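You operate a simulated robot arm through the tools that you are given. There is no shell and no other tool. Be economical: measure what you need, move in short steps, check, and stop when the job is done.

You are at the controls of a simulated two-armed robot. One attempt, no reset.

Task
On the top of the tea table, fold the beige cloth in half.

It is judged by the outcome, as a careful person would: the job done as asked, and still so three seconds after it is handed in. It fails if anything else is knocked over, pushed out of place, dropped, spilled or broken. Flat cloth is picked up by pressing the open fingertips on it (5 to 10 N) and closing them slowly along it; thin cloth reads only 2 to 8 mm in the jaws.

Robot
Two 7-joint arms with two-finger parallel grippers on one trunk, on a base that drives. Base frame: it is fixed to the floor where the robot stands at the start and does not move with it; the origin is under the middle of the robot, x ahead of it, y to its left, z up; the surface under the hand at the start is at about z = 0.76. Units: m, degrees, N and s.
The left shoulder is at the start at [0.071, 0.156, 1.005], the right one opposite. Places, roughly: beige cloth [0.7, 0, 0.8]; top of the tea table [1.2, -0.2, 0.8]. Payload 3.91 kg a hand.
The TCP of each hand is the grasp point between the finger pads, 0.03 m short of the fingertips. In the tool frame z runs along the fingers and y along their closing line. The gripper opens to 0.11 m. The fingers are 0.02 m wide and 0.01 m thick; the gripper's body (0.048 by 0.112 m) begins 0.055 m behind the TCP.
Orientation is told as [roll, pitch, yaw] about the base's x, y, z axes, in that order, counted from this pose: with the fingers straight down and closing along the base's y, the tool's x points along the base's -x, its y along +y and its z along -z.

Tools
- The arms move only by the tool servo_tool. It takes "left_plan", "right_plan" or both (then of equal length, played together; a hand with none holds still); each is a list of rows, each a list of 3 entries, a list of its own where there are three numbers: the shift along the base's x, y, z in units of 150 mm (1.0 is 150 mm), then the turn, a rotation vector about the base's x, y, z in units of 180 degrees (1.0 is 180 degrees), then the opening, from 0 (shut) to 1 (fully open). In form: [[[x, y, z], [wx, wy, wz], jaw], ...]. A call has 1 to 10 rows; each row is the pose to reach, as a shift and turn from the pose commanded when the call began. A call with a number of a shift or a turn outside -1 to 1 is refused whole. A row lasts 0.2 s, in which the tool goes at most 0.05 m and 8.6 degrees; a call with a longer step from one row to the next is refused whole, and so is a gripper value outside its range. Where a pose cannot be reached the arm comes as near as it can. A force on the tool above 40 N (or 10 N above the force at the start of the call, whichever is more), or a blocked arm, ends the call early, and 0.2 s more pass. The fingers move at their own pace (about 0.108 m/s each) and stop on an object; they squeeze with about 27 N. The grip force told is the motor's: it shows also when the fingers shut on nothing. Time passes only in rows, and 0.2 s behind the last, so rows that repeat a pose let the fingers close. The reply holds the time, the measured pose of the TCP, the force on the tool along the base axes, the opening and the grip force, in the units named above and with some noise, with the torque about the TCP (base axes, N m) and any sound that the robot's microphone picked up.
- Cameras (640 x 400 px; columns grow to the right, rows downward): "scene" is now at [0.1306, -0.0317, 1.2315]; the picture's right is [-0.38, -0.93, 0.00], its down [-0.53, 0.22, -0.82] and it looks along [0.76, -0.31, -0.57] (base axes); focal length 222 px, centre (320, 200). "left" rides on the left gripper at [0.072, -0.017, -0.103] in its tool frame; the picture's right is [0.23, 0.97, 0.00], its down [-0.76, 0.18, -0.62] and it looks along [-0.61, 0.14, 0.78] (tool axes); focal length 222 px, centre (320, 200). "right" rides on the right gripper at [0.072, 0.017, -0.103] in its tool frame; the picture's right is [-0.23, 0.97, 0.00], its down [-0.76, -0.18, -0.62] and it looks along [-0.61, -0.14, 0.78] (tool axes); focal length 222 px, centre (320, 200). There is no depth. A picture from a camera that has moved, and an enlarged one, comes with that camera's place and axes in the base frame and with its lens.
- camera(camera): a new picture of that camera. The clock stands still meanwhile.
- lift_body(by): slides the trunk up (or, below 0, down) by that many m; the arms and the scene camera ride with it, the base frame stays. It gives what a move gives, with no picture.
- roll_base(legs): drives the robot by 1 to 6 legs, each [ahead, left, turn to the left] in m, m and degrees, along the robot's own axes; the way and the turn of a leg run together, so that a leg with both is an arc; at most 1.5 m and 180 degrees a leg. The arms and the cameras ride along, it lands a little off, and it stops where it bumps. It gives what a move gives.
- pan_tilt(pan, tilt): turns the head with the scene camera to pan (to the left, within 86 degrees either way) and tilt (down, from -29 to 69), counted from straight ahead of the robot. It gives what a move gives.
- close_up(camera, box): a new picture of the part [left, top, right, bottom] of that camera's present view, enlarged. The clock stands still meanwhile.
- sign_off(): hands the job in; it is judged then, once.

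Work in short steps. Places have to be worked out from the pictures, the camera data and where the tool is seen: move nearer, look again, correct. Check each grasp and each placing, and mend what went wrong. You have 120 turns and 108 pictures in all, those below and enlarged ones among them. Open the grippers and draw the arms clear of the work before you hand the job in, unless the task says otherwise; then end with one line.

The tools are called after "Request:" as a command line: name --argument value ..., lists and objects as JSON in quotes. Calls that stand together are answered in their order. servo_tool: Moves the arms, as the interface text tells. Its arguments: {"type":"object","properties":{"left_plan":{"type":"array"},"right_plan":{"type":"array"}},"required":[]} The other tools are called the same way: lift_body (by) slides the trunk up or down; roll_base (legs) drives the base; pan_tilt (pan, tilt) turns the head that bears the scene camera; camera (camera) takes a picture; close_up (camera, box) takes an enlarged picture of a part of a camera's view; sign_off () hands the job in.

At the start:

```text
t: 0.0
left_position: [0.8086, 0.341, 0.9048]
left_tcp_rot: [0.1, 0.1, 0.0]
left_wrist_force: [0.0, 0.0, 0.5]
left_ft_torque: [0.04, 0.02, 0.0]
left_grip_width: 0.1099
left_finger_force: 0.0
right_position: [0.667, -0.3171, 1.0075]
right_tcp_rot: [0.0, 0.0, 0.0]
right_wrist_force: [0.4, -0.6, -0.3]
right_ft_torque: [0.04, -0.02, 0.0]
right_grip_width: 0.11
right_finger_force: 0.1
trunk travel left (down, up): [-0.45, 0.49]
robot x, y, heading: [0.0003, 0.0022, -0.1]
head pan, tilt: [-22.3, 35.1]
```

scene: 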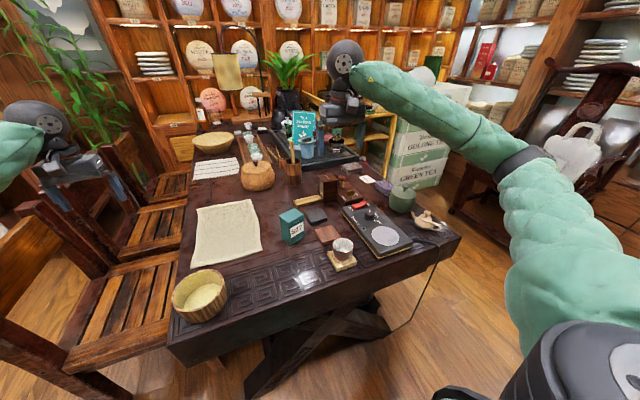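
right: 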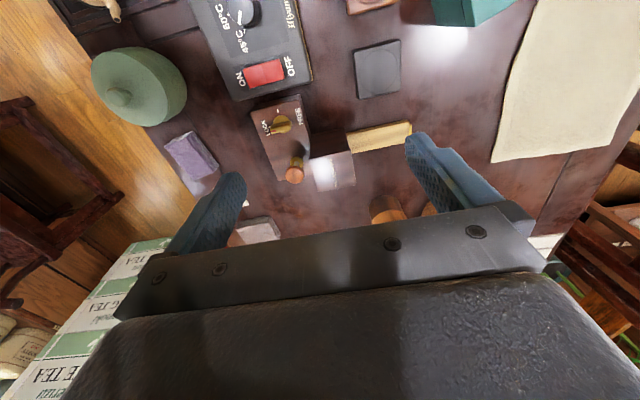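
left: 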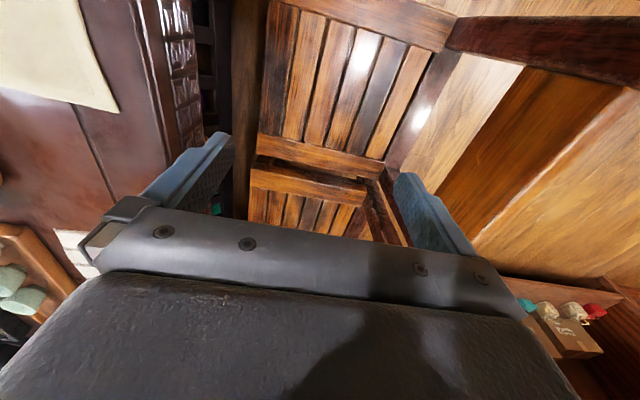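

The cloth appears to lie at about x 0.59–0.87, y -0.045–0.14. I'll look closer before I choose the fold.

Request:
close_up --camera "scene" --box '[150, 140, 310, 340]'

Request:
close_up --camera "right" --box '[320, 0, 640, 200]'

```text
2.00 times, centred on (230, 240) of scene
camera zoom: at [0.1306, -0.0317, 1.2315], right [-0.38, -0.93, 0.0], down [-0.53, 0.22, -0.82], along [0.76, -0.31, -0.57], focal length 443 px, centre (500, 120)
```

zoom: 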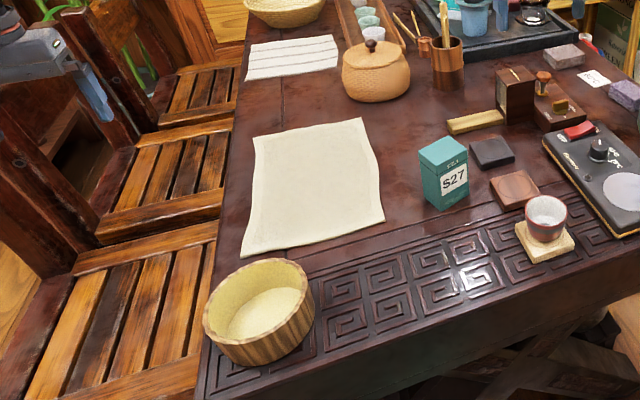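

```text
2.00 times, centred on (480, 100) of right
camera zoom: at [0.5965, -0.2996, 1.1117], right [0.23, 0.97, 0.0], down [0.76, -0.18, 0.62], along [0.61, -0.14, -0.78], focal length 444 px, centre (0, 400)
```

zoom: 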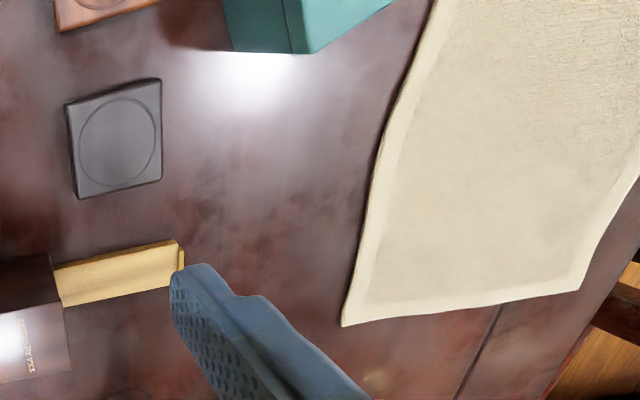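

I'll fold the far short edge (x≈0.87) onto the near one, with the fingers closing along x. First I turn both hands about 85° while they are still high up and bring them in toward the cloth.

Request:
servo_tool --left_plan '[[[0, -0.08, 0.06], [0, 0, -0.047], 1], [[0, -0.16, 0.12], [0, 0, -0.094], 1], [[0, -0.24, 0.18], [0, 0, -0.141], 1], [[0, -0.32, 0.24], [0, 0, -0.188], 0.8], [[0, -0.4, 0.3], [0, 0, -0.235], 0.6], [[0, -0.48, 0.36], [0, 0, -0.282], 0.6], [[0, -0.56, 0.4], [0, 0, -0.329], 0.5], [[0, -0.64, 0.4], [0, 0, -0.376], 0.4], [[0, -0.7, 0.4], [0, 0, -0.423], 0.4], [[0, -0.8, 0.4], [0, 0, -0.47], 0.4]]' --right_plan '[[[0.05, 0.08, 0], [0, 0, 0.047], 1], [[0.1, 0.16, 0], [0, 0, 0.094], 1], [[0.15, 0.24, 0], [0, 0, 0.141], 1], [[0.2, 0.32, 0], [0, 0, 0.188], 0.8], [[0.3, 0.4, 0], [0, 0, 0.235], 0.6], [[0.4, 0.48, 0], [0, 0, 0.282], 0.6], [[0.5, 0.56, 0], [0, 0, 0.329], 0.5], [[0.6, 0.64, 0], [0, 0, 0.376], 0.4], [[0.7, 0.7, 0], [0, 0, 0.423], 0.4], [[0.8, 0.8, 0], [0, 0, 0.47], 0.4]]'

```text
t: 2.2
left_position: [0.8097, 0.2248, 0.9627]
left_tcp_rot: [-0.2, -0.3, -84.7]
left_wrist_force: [1.3, 1.2, -1.6]
left_ft_torque: [-0.09, 0.05, 0.02]
left_grip_width: 0.0443
left_finger_force: 0.2
right_position: [0.6405, -0.13, 1.0503]
right_tcp_rot: [-2.4, 1.2, 69.6]
right_wrist_force: [0.2, 0.3, 0.7]
right_ft_torque: [-0.07, -0.01, -0.02]
right_grip_width: 0.0438
right_finger_force: 0.0
right hand out of reach, approached as far as the arm can: row 7, 8, 9, 10
trunk travel left (down, up): [-0.45, 0.49]
robot x, y, heading: [-0.0008, 0.0033, -0.2]
head pan, tilt: [-22.3, 35.1]
```

The left hand is good, but the right stalled near yaw 70. I'll try bringing the right one ahead and down to see whether height was the limit.

Request:
servo_tool --right_plan '[[[0, 0, -0.15], [0, 0, 0], 0.4], [[0, 0, -0.3], [0, 0, 0], 0.4], [[0, 0, -0.45], [0, 0, 0], 0.4], [[0, 0, -0.5], [0, 0, 0], 0.4]]'

Request:
camera --camera "scene"

```text
t: 3.2
left_position: [0.8083, 0.2192, 0.9663]
left_tcp_rot: [0.0, 0.0, -84.6]
left_wrist_force: [0.0, -0.5, 0.2]
left_ft_torque: [0.0, 0.0, 0.0]
left_grip_width: 0.044
left_finger_force: 0.0
right_position: [0.6399, -0.1353, 0.9775]
right_tcp_rot: [-2.3, 0.8, 69.4]
right_wrist_force: [0.1, -0.4, 0.5]
right_ft_torque: [0.0, -0.02, 0.0]
right_grip_width: 0.044
right_finger_force: 0.1
trunk travel left (down, up): [-0.45, 0.49]
robot x, y, heading: [0.0008, -0.0019, -0.1]
head pan, tilt: [-22.3, 35.1]
```

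```text
102 pictures are left
camera scene: at [0.1306, -0.032, 1.2315], right [-0.38, -0.93, 0.0], down [-0.53, 0.22, -0.82], along [0.76, -0.31, -0.58], focal length 222 px, centre (320, 200)
```

scene: 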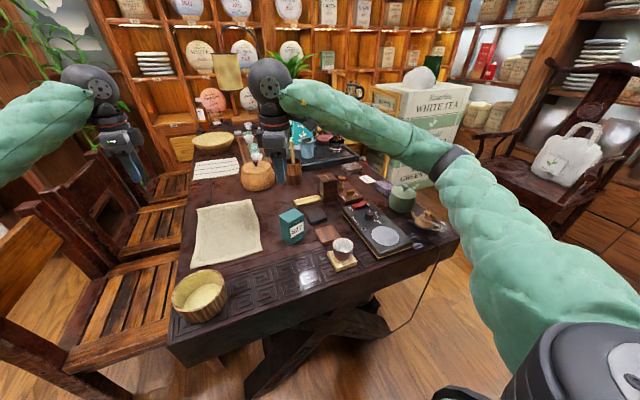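

The command rebases to where the arm really is, so I move the right hand forward at its present yaw.

Request:
servo_tool --right_plan '[[[0.2, 0.05, -0.05], [0, 0, 0], 0.4], [[0.4, 0.1, -0.1], [0, 0, 0], 0.4], [[0.6, 0.15, -0.15], [0, 0, 0], 0.4], [[0.8, 0.2, -0.2], [0, 0, 0], 0.4], [[1.0, 0.25, -0.2], [0, 0, 0], 0.4], [[1.0, 0.35, -0.2], [0, 0, 0], 0.4], [[1.0, 0.45, -0.2], [0, 0, 0], 0.4], [[1.0, 0.5, -0.2], [0, 0, 0.04], 0.4], [[1.0, 0.5, -0.2], [0, 0, 0.08], 0.4]]'

```text
t: 5.2
left_position: [0.8096, 0.2191, 0.9664]
left_tcp_rot: [0.0, -0.1, -84.6]
left_wrist_force: [0.0, 0.3, -0.3]
left_ft_torque: [-0.02, -0.04, 0.0]
left_grip_width: 0.044
left_finger_force: 0.1
right_position: [0.6667, -0.0978, 0.9644]
right_tcp_rot: [-2.4, 0.8, 69.0]
right_wrist_force: [0.4, 0.5, 0.3]
right_ft_torque: [0.05, 0.01, -0.01]
right_grip_width: 0.0443
right_finger_force: 0.1
right hand out of reach, approached as far as the arm can: row 1, 2, 3, 4, 5, 6, 7, 8, 9
trunk travel left (down, up): [-0.45, 0.49]
robot x, y, heading: [0.0012, -0.0007, 0.1]
head pan, tilt: [-22.3, 35.1]
```

The right wrist is limited in that direction, so I turn it the other way. I swing it back to yaw 0, move it ahead, and check whether the left can reach over its corner.

Request:
servo_tool --right_plan '[[[0, -0.1, 0], [0, 0, -0.047], 0.4], [[0, -0.2, 0], [0, 0, -0.094], 0.4], [[0, -0.3, 0], [0, 0, -0.141], 0.4], [[0, -0.4, 0], [0, 0, -0.188], 0.4], [[0, -0.4, 0], [0, 0, -0.235], 0.4], [[0.1, -0.4, 0], [0, 0, -0.282], 0.4], [[0.2, -0.4, 0], [0, 0, -0.329], 0.4], [[0.3, -0.4, 0], [0, 0, -0.376], 0.4], [[0.4, -0.4, 0], [0, 0, -0.423], 0.4], [[0.5, -0.4, 0], [0, 0, -0.47], 0.4]]' --left_plan '[[[0, -0.05, 0], [0, 0, 0], 0.4], [[0, -0.1, 0], [0, 0, 0], 0.4], [[0, -0.15, 0], [0, 0, 0], 0.4], [[0.05, -0.2, 0], [0, 0, 0], 0.4], [[0.1, -0.3, 0], [0, 0, 0], 0.4], [[0.15, -0.4, 0], [0, 0, 0], 0.4], [[0.2, -0.5, 0], [0, 0, 0], 0.4], [[0.2, -0.6, 0], [0, 0, 0], 0.4], [[0.2, -0.66, 0], [0, 0, 0], 0.4], [[0.2, -0.7, 0], [0, 0, 0], 0.4]]'

Request:
servo_tool --right_plan '[[[0.05, 0, 0], [0, 0, -0.047], 0.4], [[0.1, 0, 0], [0, 0, -0.094], 0.4], [[0.15, 0, 0], [0, 0, -0.141], 0.4], [[0.2, 0, 0], [0, 0, -0.188], 0.4], [[0.2, 0, 0], [0, 0, -0.235], 0.4], [[0.2, 0, 0], [0, 0, -0.282], 0.4], [[0.2, 0, 0], [0, 0, -0.329], 0.4], [[0.2, 0, 0], [0, 0, -0.376], 0.4]]'

```text
t: 7.4
left_position: [0.8384, 0.1168, 0.9641]
left_tcp_rot: [0.0, -0.1, -84.7]
left_wrist_force: [-0.5, -0.1, -0.1]
left_ft_torque: [0.03, 0.01, 0.01]
left_grip_width: 0.0438
left_finger_force: 0.0
right_position: [0.7481, -0.1589, 0.9636]
right_tcp_rot: [-2.4, 0.9, -15.7]
right_wrist_force: [-0.4, -1.2, -0.5]
right_ft_torque: [-0.01, -0.01, 0.01]
right_grip_width: 0.0441
right_finger_force: 0.1
trunk travel left (down, up): [-0.45, 0.49]
robot x, y, heading: [0.0022, -0.0008, -0.1]
head pan, tilt: [-22.3, 35.1]
```

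```text
t: 9.2
left_position: [0.839, 0.1172, 0.9648]
left_tcp_rot: [0.0, 0.0, -84.6]
left_wrist_force: [0.4, -0.5, 0.4]
left_ft_torque: [0.04, -0.01, 0.02]
left_grip_width: 0.0439
left_finger_force: 0.0
right_position: [0.7779, -0.1567, 0.9628]
right_tcp_rot: [-2.3, 1.0, -83.3]
right_wrist_force: [-0.6, 0.2, 0.5]
right_ft_torque: [0.04, 0.01, -0.03]
right_grip_width: 0.044
right_finger_force: 0.1
trunk travel left (down, up): [-0.45, 0.49]
robot x, y, heading: [-0.0015, 0.0001, 0.0]
head pan, tilt: [-22.3, 35.1]
```

Both hands reach now. I bring the right one over its corner at about (0.84, -0.02) and look at both hands.

Request:
servo_tool --right_plan '[[[0.1, 0.2, 0], [0, 0, 0], 0.4], [[0.2, 0.4, -0.05], [0, 0, 0], 0.4], [[0.3, 0.6, -0.1], [0, 0, 0], 0.4], [[0.4, 0.75, -0.2], [0, 0, 0], 0.4], [[0.4, 0.88, -0.3], [0, 0, 0], 0.4]]' --left_plan '[[[0, 0, 0], [0, 0, 0], 0.4], [[0, 0, -0.05], [0, 0, 0], 0.4], [[0, 0, -0.1], [0, 0, 0], 0.4], [[0, 0, -0.2], [0, 0, 0], 0.4], [[0, 0, -0.3], [0, 0, 0], 0.4]]'

Request:
pan_tilt --pan 0 --tilt 40

Request:
camera --camera "scene"

Request:
camera --camera "left"

Request:
camera --camera "right"

```text
t: 10.4
left_position: [0.8394, 0.1157, 0.9195]
left_tcp_rot: [0.0, 0.0, -84.6]
left_wrist_force: [1.0, -0.1, 0.0]
left_ft_torque: [-0.03, 0.0, 0.01]
left_grip_width: 0.0441
left_finger_force: 0.0
right_position: [0.8388, -0.0251, 0.9177]
right_tcp_rot: [-2.4, 0.9, -83.2]
right_wrist_force: [0.5, 0.0, -0.1]
right_ft_torque: [-0.06, 0.0, 0.02]
right_grip_width: 0.0441
right_finger_force: 0.1
trunk travel left (down, up): [-0.45, 0.49]
robot x, y, heading: [-0.0006, 0.0009, 0.0]
head pan, tilt: [-22.3, 35.1]
```

```text
t: 11.3
left_position: [0.8396, 0.116, 0.9203]
left_tcp_rot: [0.0, 0.1, -84.7]
left_wrist_force: [0.2, 0.2, 0.0]
left_ft_torque: [0.06, -0.01, 0.0]
left_grip_width: 0.0439
left_finger_force: 0.0
right_position: [0.8368, -0.0264, 0.9185]
right_tcp_rot: [-2.5, 1.0, -83.2]
right_wrist_force: [1.0, -0.5, -0.1]
right_ft_torque: [-0.02, -0.01, 0.0]
right_grip_width: 0.0437
right_finger_force: 0.1
trunk travel left (down, up): [-0.45, 0.49]
robot x, y, heading: [-0.0002, -0.0018, -0.1]
head pan, tilt: [0.0, 40.0]
```

```text
101 pictures are left
camera scene: at [0.1343, 0.0017, 1.224], right [0.0, -1.0, 0.0], down [-0.64, 0.0, -0.77], along [0.77, 0.0, -0.64], focal length 222 px, centre (320, 200)
```

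scene: 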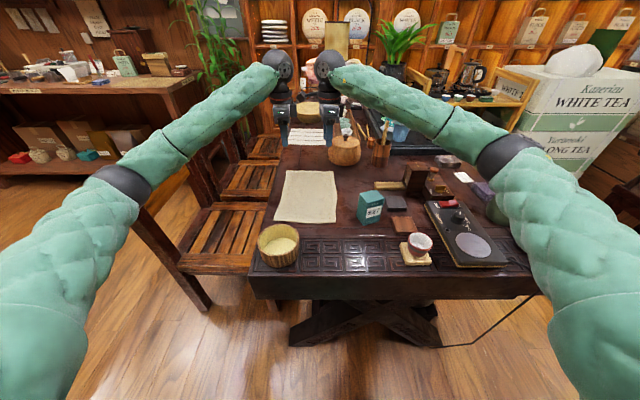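

```text
100 pictures are left
camera left: at [0.8159, 0.1851, 1.0218], right [0.95, 0.32, 0.0], down [0.25, -0.74, 0.62], along [0.2, -0.59, -0.78], focal length 222 px, centre (320, 200)
```

left: 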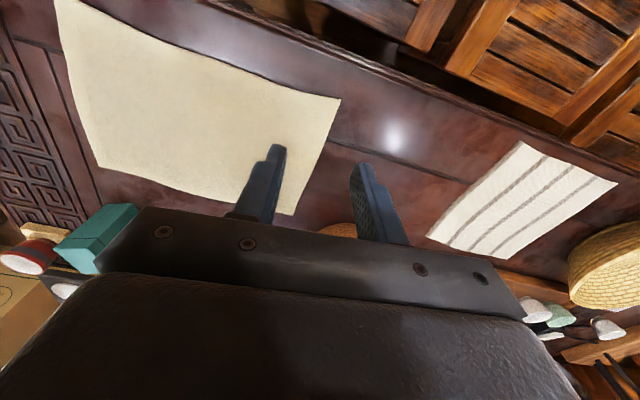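

```text
99 pictures are left
camera right: at [0.8513, 0.0468, 1.023], right [0.99, -0.11, -0.04], down [-0.06, -0.78, 0.62], along [-0.1, -0.61, -0.78], focal length 222 px, centre (320, 200)
```

right: 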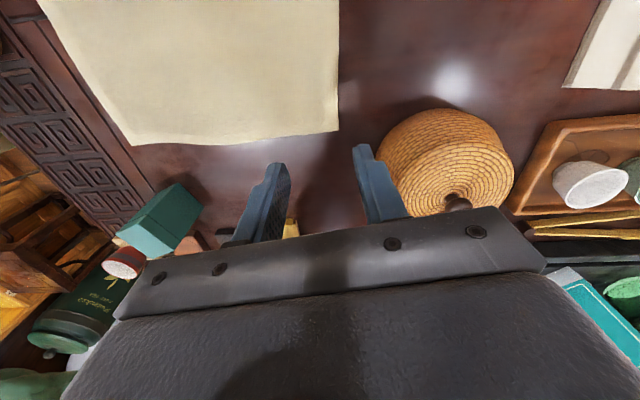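

The corners measure about (0.859, 0.129) and (0.851, -0.054). I descend both hands to just above the cloth, inset from the corners, with the jaws at about 35 mm.

Request:
servo_tool --left_plan '[[[-0.03, -0.02, -0.15], [0, 0, 0], 0.34], [[-0.06, -0.04, -0.3], [0, 0, 0], 0.34], [[-0.06, -0.04, -0.45], [0, 0, 0], 0.34], [[-0.06, -0.04, -0.6], [0, 0, 0], 0.34], [[-0.06, -0.04, -0.7], [0, 0, 0], 0.34], [[-0.06, -0.04, -0.75], [0, 0, 0], 0.34]]' --right_plan '[[[-0.03, -0.02, -0.15], [0, 0, 0], 0.34], [[-0.06, -0.04, -0.3], [0, 0, 0], 0.34], [[-0.1, -0.04, -0.45], [0.007, 0, 0], 0.34], [[-0.1, -0.04, -0.6], [0.013, 0, 0], 0.34], [[-0.1, -0.04, -0.7], [0.013, 0, 0], 0.34], [[-0.1, -0.04, -0.75], [0.013, 0, 0], 0.34]]'

Request:
camera --camera "left"

Request:
camera --camera "right"

```text
t: 12.7
left_position: [0.8305, 0.1091, 0.8073]
left_tcp_rot: [0.0, -0.1, -84.6]
left_wrist_force: [0.0, -0.8, 0.5]
left_ft_torque: [-0.01, 0.01, 0.01]
left_grip_width: 0.0376
left_finger_force: 0.0
right_position: [0.8216, -0.0301, 0.8068]
right_tcp_rot: [-2.2, 3.2, -83.2]
right_wrist_force: [0.3, -0.3, 0.0]
right_ft_torque: [-0.01, 0.01, -0.01]
right_grip_width: 0.0374
right_finger_force: 0.0
trunk travel left (down, up): [-0.45, 0.49]
robot x, y, heading: [0.0024, 0.0013, 0.2]
head pan, tilt: [0.0, 40.0]
```

```text
98 pictures are left
camera left: at [0.8069, 0.1784, 0.9095], right [0.95, 0.32, 0.0], down [0.25, -0.74, 0.62], along [0.2, -0.59, -0.78], focal length 222 px, centre (320, 200)
```

left: 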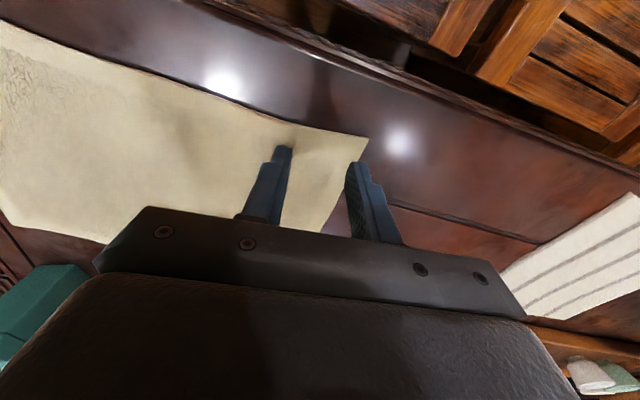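

```text
97 pictures are left
camera right: at [0.8362, 0.0378, 0.9141], right [0.99, -0.11, -0.05], down [-0.06, -0.81, 0.59], along [-0.1, -0.58, -0.81], focal length 222 px, centre (320, 200)
```

right: 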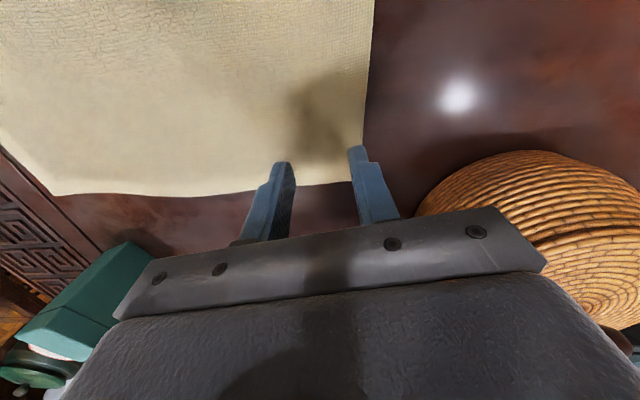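

Both hands are well placed. I level the right hand and lower both in small steps to feel for contact.

Request:
servo_tool --left_plan '[[[-0.01, 0, -0.03], [0, 0, 0], 0.34], [[-0.02, 0, -0.06], [0, 0, 0], 0.34], [[-0.02, 0, -0.08], [0, 0, 0], 0.34]]' --right_plan '[[[0, -0.02, -0.03], [-0.009, -0.006, 0], 0.34], [[0, -0.03, -0.06], [-0.018, -0.012, 0], 0.34], [[0, -0.03, -0.08], [-0.018, -0.012, 0], 0.34]]'

```text
t: 13.5
left_position: [0.8273, 0.1101, 0.7958]
left_tcp_rot: [0.0, -0.1, -84.6]
left_wrist_force: [-0.2, 0.3, 0.7]
left_ft_torque: [0.02, 0.02, 0.0]
left_grip_width: 0.0374
left_finger_force: 0.1
right_position: [0.8223, -0.0365, 0.7959]
right_tcp_rot: [-0.4, -0.2, -83.0]
right_wrist_force: [-0.2, -0.1, 0.8]
right_ft_torque: [-0.03, -0.05, -0.04]
right_grip_width: 0.0374
right_finger_force: 0.0
trunk travel left (down, up): [-0.45, 0.49]
robot x, y, heading: [0.0017, -0.0003, -0.3]
head pan, tilt: [0.0, 40.0]
```

There is no contact yet, so I go down another 4–5 mm.

Request:
servo_tool --left_plan '[[[0, 0, -0.015], [0, 0, 0], 0.34], [[0, 0, -0.03], [0, 0, 0], 0.34], [[0, 0, -0.03], [0, 0, 0], 0.34]]' --right_plan '[[[0, 0, -0.015], [0, 0, 0], 0.34], [[0, 0, -0.03], [0, 0, 0], 0.34], [[0, 0, -0.03], [0, 0, 0], 0.34]]'

```text
t: 14.3
left_position: [0.8264, 0.1101, 0.7932]
left_tcp_rot: [0.1, 0.1, -84.6]
left_wrist_force: [2.4, 0.0, 13.2]
left_ft_torque: [-0.06, -0.09, 0.0]
left_grip_width: 0.0372
left_finger_force: 0.0
right_position: [0.8214, -0.036, 0.7927]
right_tcp_rot: [-0.1, -0.2, -83.2]
right_wrist_force: [5.3, -1.0, 19.9]
right_ft_torque: [0.02, -0.26, 0.0]
right_grip_width: 0.0372
right_finger_force: 0.0
trunk travel left (down, up): [-0.45, 0.49]
robot x, y, heading: [-0.0004, 0.0014, -0.0]
head pan, tilt: [0.0, 40.0]
```

Contact is made, at 13 N and 20 N. I back off slightly to about 7 N, then close slowly.

Request:
servo_tool --left_plan '[[[0, 0, 0.005], [0, 0, 0], 0.34]]' --right_plan '[[[0, 0, 0.009], [0, 0, 0], 0.34]]'

```text
t: 14.7
left_position: [0.8243, 0.1094, 0.7936]
left_tcp_rot: [-0.1, 0.0, -84.6]
left_wrist_force: [2.7, -1.3, 8.7]
left_ft_torque: [0.0, -0.08, -0.01]
left_grip_width: 0.0374
left_finger_force: 0.0
right_position: [0.8206, -0.0361, 0.7925]
right_tcp_rot: [-0.2, -0.4, -83.1]
right_wrist_force: [6.2, -0.9, 21.8]
right_ft_torque: [-0.01, -0.28, 0.0]
right_grip_width: 0.0373
right_finger_force: 0.1
trunk travel left (down, up): [-0.45, 0.49]
robot x, y, heading: [0.0004, 0.001, 0.1]
head pan, tilt: [0.0, 40.0]
```

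The left is good at 8.7 N. The right needs to come up a little more.

Request:
servo_tool --right_plan '[[[0, 0, 0.008], [0, 0, 0], 0.34], [[0, 0, 0.008], [0, 0, 0], 0.34]]'

```text
t: 15.3
left_position: [0.8258, 0.1104, 0.7919]
left_tcp_rot: [-0.1, 0.0, -84.6]
left_wrist_force: [1.8, 0.8, 9.2]
left_ft_torque: [0.0, -0.1, 0.0]
left_grip_width: 0.0373
left_finger_force: 0.0
right_position: [0.8216, -0.0355, 0.7935]
right_tcp_rot: [-0.3, -0.2, -83.1]
right_wrist_force: [4.5, -1.8, 15.9]
right_ft_torque: [-0.1, -0.26, 0.01]
right_grip_width: 0.0376
right_finger_force: 0.1
trunk travel left (down, up): [-0.45, 0.49]
robot x, y, heading: [-0.0016, -0.0006, 0.1]
head pan, tilt: [0.0, 40.0]
```

Request:
servo_tool --right_plan '[[[0, 0, 0.009], [0, 0, 0], 0.34], [[0, 0, 0.009], [0, 0, 0], 0.34]]'

```text
t: 15.9
left_position: [0.8265, 0.1094, 0.7936]
left_tcp_rot: [0.0, 0.0, -84.7]
left_wrist_force: [0.2, 0.5, 9.2]
left_ft_torque: [-0.01, -0.03, 0.03]
left_grip_width: 0.0374
left_finger_force: 0.1
right_position: [0.8208, -0.0356, 0.7932]
right_tcp_rot: [-0.4, -0.3, -83.2]
right_wrist_force: [-1.3, -0.5, 9.0]
right_ft_torque: [-0.03, -0.04, 0.0]
right_grip_width: 0.0375
right_finger_force: 0.0
trunk travel left (down, up): [-0.45, 0.49]
robot x, y, heading: [-0.0005, -0.0001, 0.0]
head pan, tilt: [0.0, 40.0]
```

Both hands press at about 9 N. I close the jaws slowly along the cloth.

Request:
servo_tool --left_plan '[[[0, 0, 0], [0, 0, 0], 0.3], [[0, 0, 0], [0, 0, 0], 0.26], [[0, 0, 0], [0, 0, 0], 0.22], [[0, 0, 0], [0, 0, 0], 0.18], [[0, 0, 0], [0, 0, 0], 0.14], [[0, 0, 0], [0, 0, 0], 0.1], [[0, 0, 0], [0, 0, 0], 0.06], [[0, 0, 0], [0, 0, 0], 0.02], [[0, 0, 0], [0, 0, 0], 0], [[0, 0, 0], [0, 0, 0], 0]]' --right_plan '[[[0, 0, 0], [0, 0, 0], 0.3], [[0, 0, 0], [0, 0, 0], 0.26], [[0, 0, 0], [0, 0, 0], 0.22], [[0, 0, 0], [0, 0, 0], 0.18], [[0, 0, 0], [0, 0, 0], 0.14], [[0, 0, 0], [0, 0, 0], 0.1], [[0, 0, 0], [0, 0, 0], 0.06], [[0, 0, 0], [0, 0, 0], 0.02], [[0, 0, 0], [0, 0, 0], 0], [[0, 0, 0], [0, 0, 0], 0]]'

Request:
camera --camera "left"

Request:
camera --camera "right"

```text
t: 18.1
left_position: [0.8264, 0.1095, 0.7939]
left_tcp_rot: [0.0, 0.1, -84.6]
left_wrist_force: [-3.0, -0.4, 9.1]
left_ft_torque: [-0.03, 0.04, -0.02]
left_grip_width: 0.0046
left_finger_force: 27.0
right_position: [0.823, -0.0361, 0.7939]
right_tcp_rot: [-0.3, -0.3, -83.1]
right_wrist_force: [-0.7, 2.0, 6.8]
right_ft_torque: [0.07, -0.01, -0.01]
right_grip_width: 0.0045
right_finger_force: 27.2
trunk travel left (down, up): [-0.45, 0.49]
robot x, y, heading: [-0.0003, 0.0002, -0.0]
head pan, tilt: [0.0, 40.0]
```

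```text
96 pictures are left
camera left: at [0.8025, 0.1789, 0.8954], right [0.95, 0.32, 0.0], down [0.25, -0.74, 0.62], along [0.2, -0.59, -0.78], focal length 222 px, centre (320, 200)
```

left: 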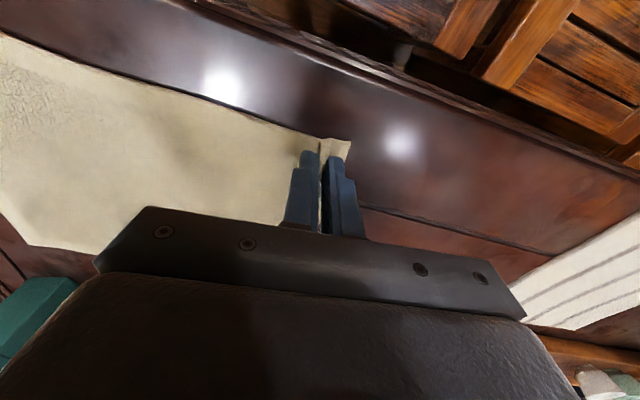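

```text
95 pictures are left
camera right: at [0.8315, 0.0389, 0.8978], right [0.99, -0.11, 0.0], down [-0.08, -0.77, 0.63], along [-0.07, -0.62, -0.78], focal length 222 px, centre (320, 200)
```

right: 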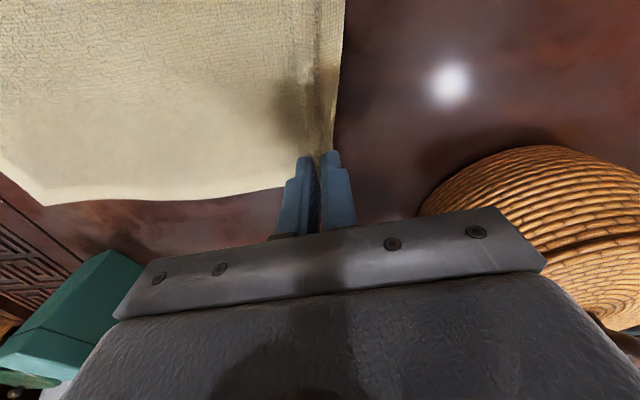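

Both jaws read about 4.5 mm, so each holds cloth. I lift along an arc toward the fold line and check.

Request:
servo_tool --left_plan '[[[-0.03, 0, 0.1], [0, 0, 0], 0], [[-0.1, 0, 0.2], [0, 0, 0], 0], [[-0.18, 0, 0.3], [0, 0, 0], 0], [[-0.28, 0, 0.4], [0, 0, 0], 0], [[-0.4, 0, 0.47], [0, 0, 0], 0], [[-0.52, 0, 0.52], [0, 0, 0], 0], [[-0.64, 0, 0.53], [0, 0, 0], 0]]' --right_plan '[[[-0.03, 0, 0.1], [0, 0, 0], 0], [[-0.1, 0, 0.2], [0, 0, 0], 0], [[-0.18, 0, 0.3], [0, 0, 0], 0], [[-0.28, 0, 0.4], [0, 0, 0], 0], [[-0.4, 0, 0.47], [0, 0, 0], 0], [[-0.52, 0, 0.52], [0, 0, 0], 0], [[-0.64, 0, 0.53], [0, 0, 0], 0]]'

Request:
close_up --camera "scene" --box '[220, 90, 420, 290]'

Request:
camera --camera "left"

```text
t: 19.7
left_position: [0.7291, 0.1112, 0.8712]
left_tcp_rot: [-0.1, 0.0, -84.6]
left_wrist_force: [-0.1, -1.1, 0.3]
left_ft_torque: [-0.1, -0.02, -0.03]
left_grip_width: 0.0042
left_finger_force: 26.6
right_position: [0.7277, -0.0372, 0.873]
right_tcp_rot: [-0.4, -0.4, -83.2]
right_wrist_force: [0.3, 0.9, -0.7]
right_ft_torque: [0.05, -0.01, 0.03]
right_grip_width: 0.0046
right_finger_force: 27.2
trunk travel left (down, up): [-0.45, 0.49]
robot x, y, heading: [-0.0014, 0.0003, 0.0]
head pan, tilt: [0.0, 40.0]
```

```text
2.00 times, centred on (320, 190) of scene
camera zoom: at [0.1339, 0.0017, 1.2241], right [0.0, -1.0, 0.0], down [-0.64, 0.0, -0.77], along [0.77, 0.0, -0.64], focal length 443 px, centre (320, 220)
```

zoom: 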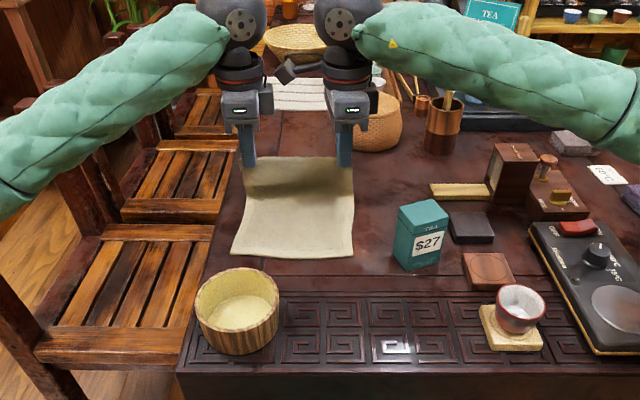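

```text
93 pictures are left
camera left: at [0.7066, 0.1798, 0.9739], right [0.95, 0.32, 0.0], down [0.25, -0.74, 0.62], along [0.2, -0.59, -0.78], focal length 222 px, centre (320, 200)
```

left: 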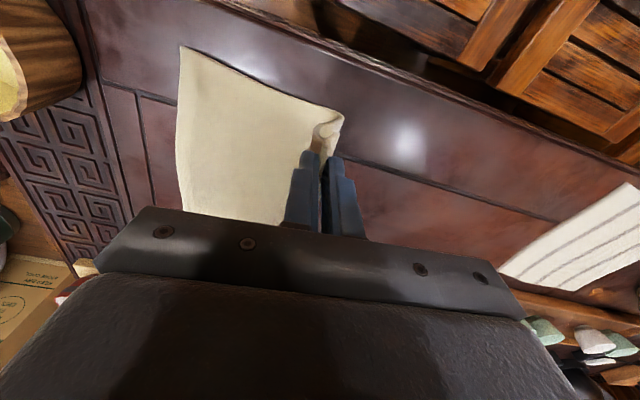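

The cloth lifts evenly. I continue the arc down to the near edge and tilt the hands 20° so the edge lies over.

Request:
servo_tool --left_plan '[[[-0.13, 0, 0], [0, -0.015, 0], 0], [[-0.26, 0, -0.02], [0, -0.03, 0], 0], [[-0.38, 0, -0.07], [0, -0.05, 0], 0], [[-0.48, 0, -0.14], [0, -0.07, 0], 0], [[-0.57, 0, -0.24], [0, -0.09, 0], 0], [[-0.63, 0, -0.34], [0, -0.111, 0], 0], [[-0.66, 0, -0.43], [0, -0.111, 0], 0]]' --right_plan '[[[-0.13, 0, 0], [0, -0.015, 0], 0], [[-0.26, 0, -0.02], [0, -0.03, 0], 0], [[-0.38, 0, -0.07], [0, -0.05, 0], 0], [[-0.48, 0, -0.14], [0, -0.07, 0], 0], [[-0.57, 0, -0.24], [0, -0.09, 0], 0], [[-0.63, 0, -0.34], [0, -0.111, 0], 0], [[-0.66, 0, -0.43], [0, -0.111, 0], 0]]'

Request:
close_up --camera "scene" --box '[220, 90, 420, 290]'

Request:
camera --camera "left"

Request:
camera --camera "right"

```text
t: 21.3
left_position: [0.6326, 0.1103, 0.8059]
left_tcp_rot: [19.9, -1.9, -84.9]
left_wrist_force: [-0.9, -0.7, 0.3]
left_ft_torque: [0.03, 0.11, -0.03]
left_grip_width: 0.0043
left_finger_force: 27.3
right_position: [0.628, -0.0364, 0.8083]
right_tcp_rot: [19.5, -2.6, -83.7]
right_wrist_force: [0.3, 0.8, 0.2]
right_ft_torque: [0.03, 0.09, -0.02]
right_grip_width: 0.0046
right_finger_force: 27.3
trunk travel left (down, up): [-0.45, 0.49]
robot x, y, heading: [-0.0008, -0.0014, 0.3]
head pan, tilt: [0.0, 40.0]
```

```text
2.00 times, centred on (320, 190) of scene
camera zoom: at [0.1344, 0.0017, 1.2241], right [0.0, -1.0, 0.0], down [-0.64, 0.0, -0.77], along [0.77, 0.0, -0.64], focal length 443 px, centre (320, 220)
```

zoom: 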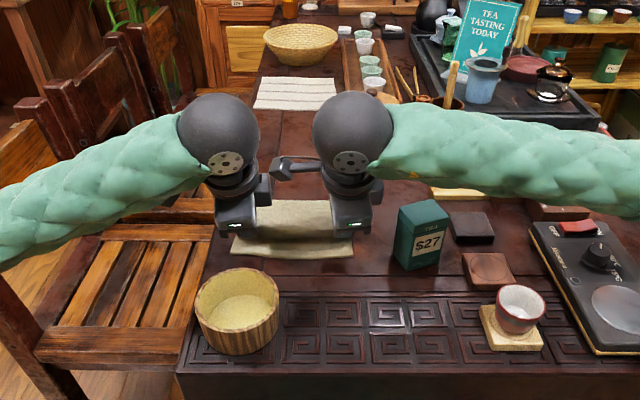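

```text
91 pictures are left
camera left: at [0.574, 0.1784, 0.894], right [0.89, 0.32, 0.32], down [0.02, -0.74, 0.67], along [0.45, -0.59, -0.67], focal length 222 px, centre (320, 200)
```

left: 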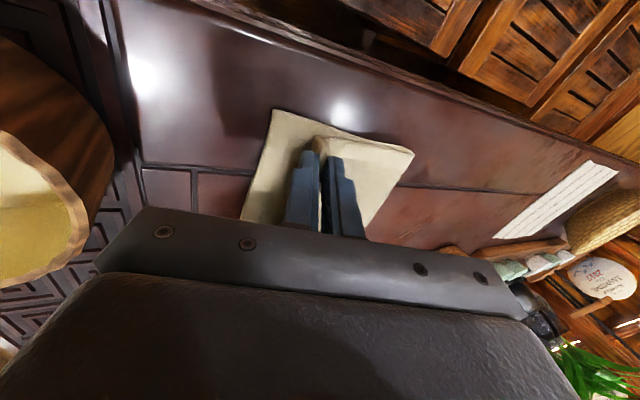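

```text
90 pictures are left
camera right: at [0.6031, 0.0387, 0.9093], right [0.94, -0.11, 0.33], down [-0.29, -0.77, 0.56], along [0.2, -0.62, -0.76], focal length 222 px, centre (320, 200)
```

right: 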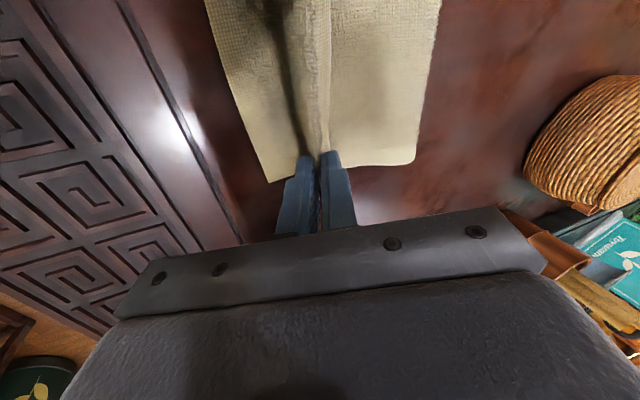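

The fold looks good and clears the basket. I lower until the tips just rest on the lower layer.

Request:
servo_tool --left_plan '[[[-0.01, 0, -0.03], [0, 0, 0], 0], [[-0.02, 0, -0.06], [0, 0, 0], 0], [[-0.03, 0, -0.07], [0, 0, 0], 0]]' --right_plan '[[[-0.01, 0, -0.03], [0, 0, 0], 0], [[-0.02, 0, -0.06], [0, 0, 0], 0], [[-0.03, 0, -0.08], [0, 0, 0], 0]]'

```text
t: 22.1
left_position: [0.6257, 0.1089, 0.7977]
left_tcp_rot: [20.0, -1.9, -85.0]
left_wrist_force: [0.4, -0.5, 2.6]
left_ft_torque: [-0.01, 0.01, -0.04]
left_grip_width: 0.0042
left_finger_force: 27.4
right_position: [0.6228, -0.0356, 0.7966]
right_tcp_rot: [19.5, -2.5, -83.6]
right_wrist_force: [1.7, 0.3, 3.5]
right_ft_torque: [0.03, 0.02, 0.03]
right_grip_width: 0.0044
right_finger_force: 27.7
trunk travel left (down, up): [-0.45, 0.49]
robot x, y, heading: [-0.0022, 0.0003, 0.2]
head pan, tilt: [0.0, 40.0]
```

There is light contact. I open the jaws gradually, which also spreads the pinched ridge, and look.

Request:
servo_tool --left_plan '[[[0, 0, 0], [0, 0, 0], 0.06], [[0, 0, 0], [0, 0, 0], 0.12], [[0, 0, 0], [0, 0, 0], 0.18], [[0, 0, 0], [0, 0, 0], 0.24], [[0, 0, 0], [0, 0, 0], 0.3], [[0, 0, 0], [0, 0, 0], 0.3]]' --right_plan '[[[0, 0, 0], [0, 0, 0], 0.06], [[0, 0, 0], [0, 0, 0], 0.12], [[0, 0, 0], [0, 0, 0], 0.18], [[0, 0, 0], [0, 0, 0], 0.24], [[0, 0, 0], [0, 0, 0], 0.3], [[0, 0, 0], [0, 0, 0], 0.3]]'

Request:
camera --camera "left"

Request:
camera --camera "right"

```text
t: 23.5
left_position: [0.6247, 0.1094, 0.7987]
left_tcp_rot: [20.0, -1.9, -85.0]
left_wrist_force: [5.1, 0.6, 21.7]
left_ft_torque: [0.08, 0.06, -0.03]
left_grip_width: 0.0268
left_finger_force: 0.0
right_position: [0.6241, -0.0349, 0.7986]
right_tcp_rot: [19.8, -2.6, -83.6]
right_wrist_force: [6.7, -0.2, 25.6]
right_ft_torque: [0.08, 0.07, 0.03]
right_grip_width: 0.0258
right_finger_force: 0.1
trunk travel left (down, up): [-0.45, 0.49]
robot x, y, heading: [0.0022, -0.001, 0.0]
head pan, tilt: [0.0, 40.0]
```

```text
89 pictures are left
camera left: at [0.5679, 0.1785, 0.8862], right [0.89, 0.32, 0.33], down [0.02, -0.74, 0.67], along [0.46, -0.59, -0.67], focal length 222 px, centre (320, 200)
```

left: 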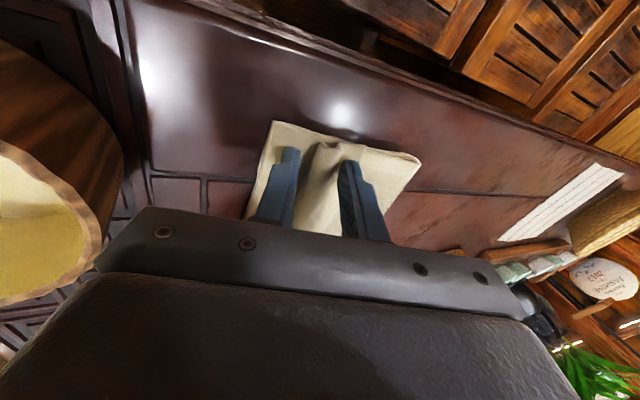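

```text
88 pictures are left
camera right: at [0.5967, 0.0389, 0.899], right [0.94, -0.11, 0.34], down [-0.29, -0.77, 0.56], along [0.2, -0.62, -0.76], focal length 222 px, centre (320, 200)
```

right: 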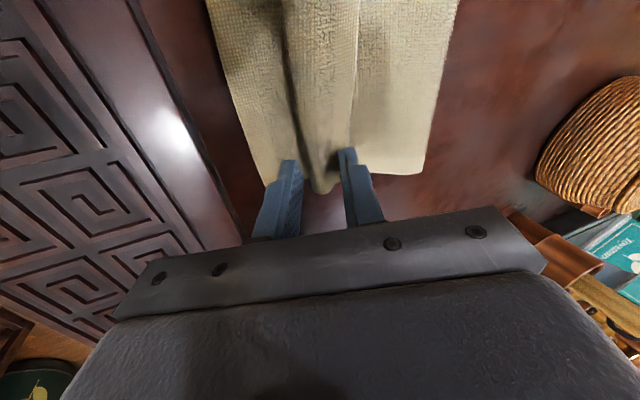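

The cloth is released. I lift both hands straight up and away to see the result.

Request:
servo_tool --left_plan '[[[0, 0, 0.1], [0, 0, 0], 0.3], [[0, 0, 0.3], [0, 0, 0], 0.3], [[0, 0, 0.5], [0, 0.03, 0], 0.3], [[0, 0.1, 0.7], [0, 0.06, 0], 0.3], [[0, 0.3, 0.8], [0, 0.09, 0], 0.3], [[0, 0.5, 0.8], [0, 0.111, 0], 0.3], [[0, 0.7, 0.8], [0, 0.111, 0], 0.3]]' --right_plan '[[[0, 0, 0.1], [0, 0, 0], 0.3], [[0, 0, 0.3], [0, 0, 0], 0.3], [[0, 0, 0.5], [0, 0.03, 0], 0.3], [[0, -0.1, 0.7], [0, 0.06, 0], 0.3], [[0, -0.3, 0.8], [0, 0.09, 0], 0.3], [[0, -0.5, 0.8], [0, 0.111, 0], 0.3], [[0, -0.7, 0.8], [0, 0.111, 0], 0.3]]'

Request:
close_up --camera "scene" --box '[240, 140, 380, 280]'

Request:
camera --camera "left"

Request:
camera --camera "right"

```text
t: 25.1
left_position: [0.6252, 0.2164, 0.9153]
left_tcp_rot: [-0.1, 0.1, -84.6]
left_wrist_force: [-0.3, -0.3, 0.2]
left_ft_torque: [0.01, 0.01, -0.04]
left_grip_width: 0.033
left_finger_force: 0.0
right_position: [0.6227, -0.1407, 0.9153]
right_tcp_rot: [-0.4, -0.4, -83.0]
right_wrist_force: [-0.1, -0.1, 0.5]
right_ft_torque: [0.02, 0.0, 0.0]
right_grip_width: 0.0331
right_finger_force: 0.1
trunk travel left (down, up): [-0.45, 0.49]
robot x, y, heading: [-0.0005, 0.0025, 0.2]
head pan, tilt: [0.0, 40.0]
```

```text
2.86 times, centred on (310, 210) of scene
camera zoom: at [0.1334, 0.0017, 1.2242], right [0.0, -1.0, 0.0], down [-0.64, 0.0, -0.77], along [0.77, 0.0, -0.64], focal length 633 px, centre (349, 171)
```

zoom: 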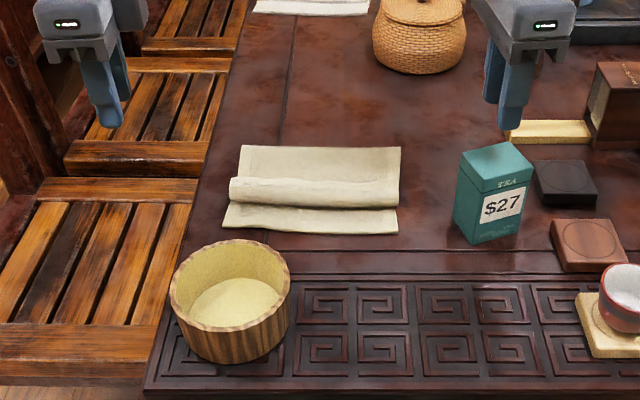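

```text
86 pictures are left
camera left: at [0.6021, 0.2851, 1.0182], right [0.95, 0.32, 0.0], down [0.25, -0.74, 0.62], along [0.2, -0.59, -0.78], focal length 222 px, centre (320, 200)
```

left: 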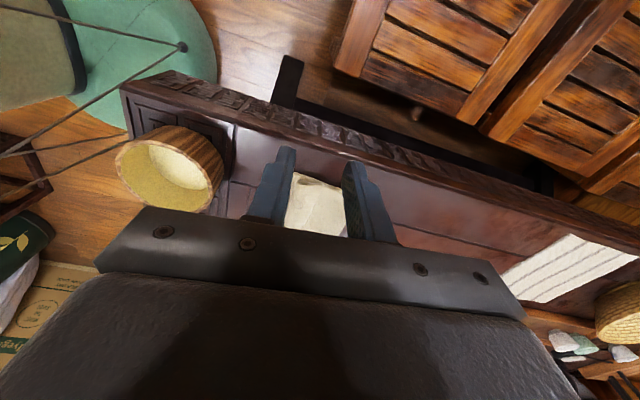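

```text
85 pictures are left
camera right: at [0.6317, -0.0662, 1.0199], right [0.99, -0.11, -0.01], down [-0.08, -0.77, 0.63], along [-0.07, -0.62, -0.78], focal length 222 px, centre (320, 200)
```

right: 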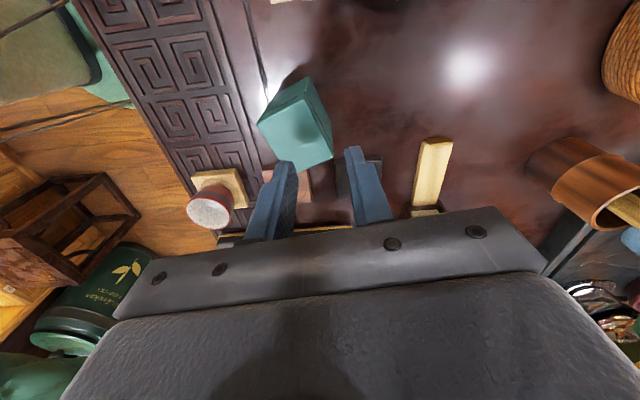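

The fold is right: crease at x≈0.736, near edge at 0.596. But the gripped edge lies turned back as a hem of about 3.5 cm, which needs flipping out. I look closer.

Request:
close_up --camera "scene" --box '[280, 182, 340, 232]'

Request:
close_up --camera "left" --box '[240, 130, 400, 240]'

```text
8.00 times, centred on (310, 207) of scene
camera zoom: at [0.1334, 0.0017, 1.2242], right [0.0, -1.0, 0.0], down [-0.64, 0.0, -0.77], along [0.77, 0.0, -0.64], focal length 1773 px, centre (400, 144)
```

zoom: 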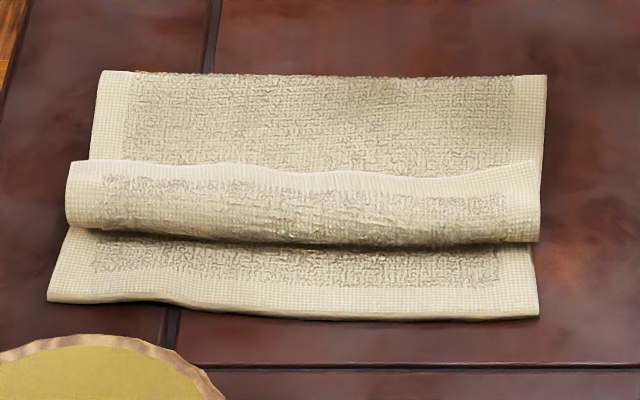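

```text
3.64 times, centred on (320, 185) of left
camera zoom: at [0.6021, 0.2851, 1.0182], right [0.95, 0.32, 0.0], down [0.25, -0.74, 0.62], along [0.2, -0.59, -0.78], focal length 808 px, centre (320, 254)
```

zoom: 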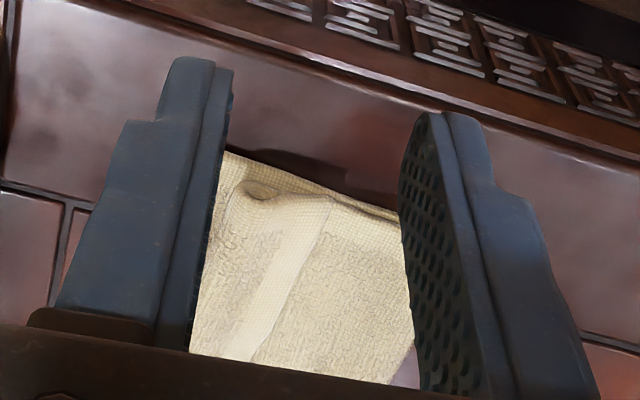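

The hem is an open roll from x≈0.628 (bend) to its free edge at ≈0.667. With closed fingertips I'll press lightly near the free edge and stroke toward -x to roll it out, so I go above it first.

Request:
servo_tool --left_plan '[[[0.1, -0.25, 0], [0, 0, 0], 0.1], [[0.2, -0.5, 0], [0, 0, 0], 0], [[0.22, -0.73, -0.15], [0, 0, 0], 0], [[0.22, -0.73, -0.35], [0, 0, 0], 0], [[0.22, -0.73, -0.55], [0, 0, 0], 0], [[0.22, -0.73, -0.7], [0, 0, 0], 0]]' --right_plan '[[[0.1, 0.25, 0], [0, 0, 0], 0.1], [[0.2, 0.5, 0], [0, 0, 0], 0], [[0.22, 0.76, -0.15], [0, 0, 0], 0], [[0.22, 0.76, -0.35], [0, 0, 0], 0], [[0.22, 0.76, -0.55], [0, 0, 0], 0], [[0.22, 0.76, -0.7], [0, 0, 0], 0]]'

Request:
camera --camera "left"

Request:
camera --camera "right"

```text
t: 26.2
left_position: [0.661, 0.1069, 0.8422]
left_tcp_rot: [-0.2, 0.1, -84.4]
left_wrist_force: [-1.7, 5.5, -1.5]
left_ft_torque: [-0.49, -0.08, 0.0]
left_grip_width: 0.0
left_finger_force: 27.0
right_position: [0.6562, -0.0274, 0.8403]
right_tcp_rot: [-0.3, -0.3, -83.2]
right_wrist_force: [1.2, -5.8, 2.0]
right_ft_torque: [0.67, 0.08, -0.08]
right_grip_width: 0.0002
right_finger_force: 26.7
trunk travel left (down, up): [-0.45, 0.49]
robot x, y, heading: [-0.0027, 0.0031, -0.0]
head pan, tilt: [0.0, 40.0]
stopped in row 5 (left hand): the force on the tool passed its limit at 43 N (the readings are from after the stop); the commanded pose is now the measured one
```

```text
82 pictures are left
camera left: at [0.6382, 0.1757, 0.9446], right [0.95, 0.32, 0.0], down [0.25, -0.74, 0.62], along [0.2, -0.59, -0.78], focal length 222 px, centre (320, 200)
```

left: 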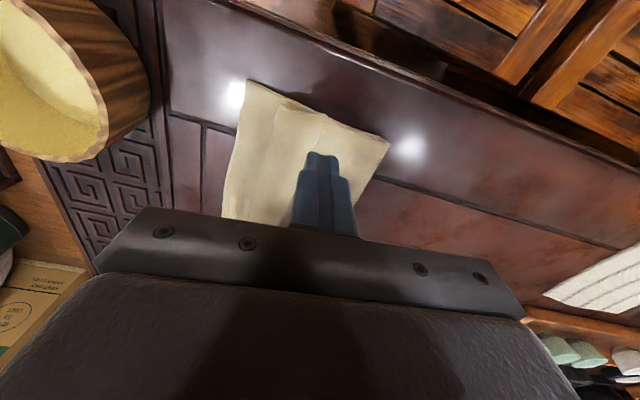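

```text
81 pictures are left
camera right: at [0.6659, 0.0473, 0.9448], right [0.99, -0.11, 0.0], down [-0.08, -0.77, 0.63], along [-0.07, -0.62, -0.78], focal length 222 px, centre (320, 200)
```

right: 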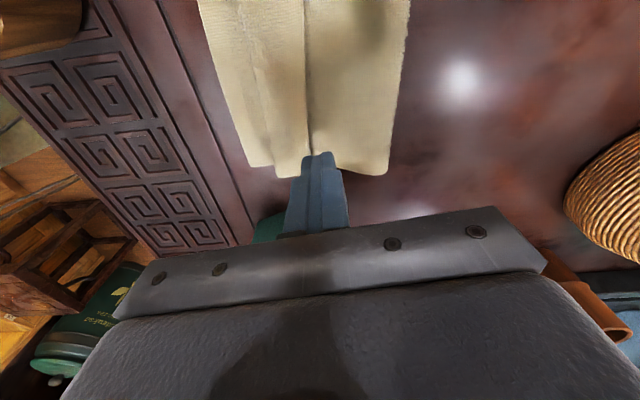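

The hands touched each other, being only 13 cm apart. I separate them by about 1 cm each and get a clearer look at where the flap edge is.

Request:
servo_tool --left_plan '[[[0, 0.06, 0], [0, 0, 0], 0], [[0, 0.06, 0], [0, 0, 0], 0]]' --right_plan '[[[0, -0.06, 0], [0, 0, 0], 0], [[0, -0.06, 0], [0, 0, 0], 0]]'

Request:
close_up --camera "right" --box '[180, 0, 440, 190]'

Request:
close_up --camera "left" --box '[200, 60, 420, 220]'

```text
t: 26.9
left_position: [0.6606, 0.1167, 0.842]
left_tcp_rot: [-0.1, 0.0, -84.4]
left_wrist_force: [-0.4, -0.3, -0.1]
left_ft_torque: [-0.02, -0.02, -0.01]
left_grip_width: 0.0
left_finger_force: 26.5
right_position: [0.6563, -0.0359, 0.8403]
right_tcp_rot: [-0.4, -0.3, -83.3]
right_wrist_force: [0.0, 0.1, 0.4]
right_ft_torque: [0.01, -0.01, 0.04]
right_grip_width: 0.0
right_finger_force: 27.2
trunk travel left (down, up): [-0.45, 0.49]
robot x, y, heading: [0.0004, 0.0007, 0.0]
head pan, tilt: [0.0, 40.0]
```

```text
2.11 times, centred on (310, 95) of right
camera zoom: at [0.6658, 0.0382, 0.9447], right [0.99, -0.11, 0.0], down [-0.08, -0.77, 0.63], along [-0.07, -0.62, -0.78], focal length 468 px, centre (341, 421)
```

zoom: 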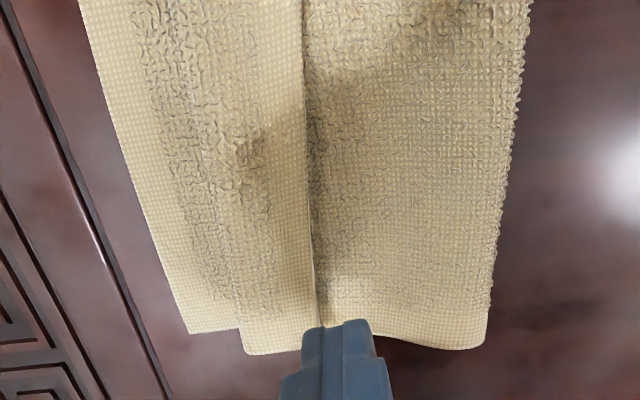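

```text
2.50 times, centred on (310, 140) of left
camera zoom: at [0.6376, 0.1852, 0.9449], right [0.95, 0.32, 0.0], down [0.25, -0.74, 0.62], along [0.2, -0.59, -0.78], focal length 555 px, centre (345, 350)
```

zoom: 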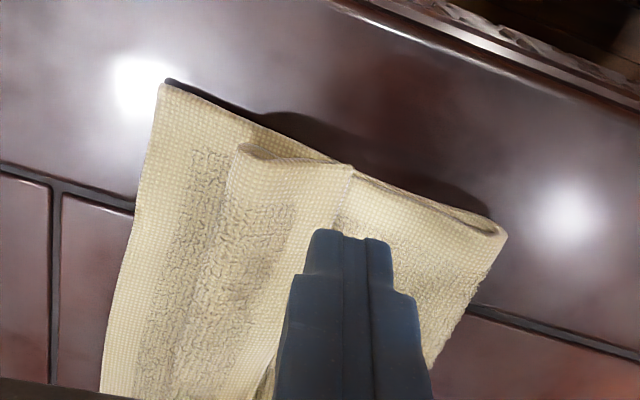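

The edge is now clear: the flap's free edge is at x≈0.660 on the left and 0.647 on the right. I place the tips on the flap just inside that edge and lower toward contact.

Request:
servo_tool --left_plan '[[[-0.1, 0, -0.1], [0, 0, 0], 0], [[-0.1, 0, -0.2], [0, 0, 0], 0], [[-0.1, 0, -0.24], [0, 0, 0], 0], [[-0.1, 0, -0.26], [0, 0, 0], 0]]' --right_plan '[[[-0.13, 0, -0.1], [0, 0, 0], 0], [[-0.13, 0, -0.2], [0, 0, 0], 0], [[-0.13, 0, -0.24], [0, 0, 0], 0], [[-0.13, 0, -0.26], [0, 0, 0], 0]]'

```text
t: 27.9
left_position: [0.6448, 0.1188, 0.8042]
left_tcp_rot: [0.0, -0.1, -84.4]
left_wrist_force: [-0.2, -0.5, 0.4]
left_ft_torque: [0.0, 0.0, 0.01]
left_grip_width: 0.0
left_finger_force: 27.1
right_position: [0.6358, -0.0351, 0.8037]
right_tcp_rot: [0.0, -0.4, -83.2]
right_wrist_force: [-0.7, 0.1, 1.1]
right_ft_torque: [-0.01, 0.01, -0.04]
right_grip_width: 0.0
right_finger_force: 27.0
trunk travel left (down, up): [-0.45, 0.49]
robot x, y, heading: [-0.0005, 0.0037, -0.2]
head pan, tilt: [0.0, 40.0]
```

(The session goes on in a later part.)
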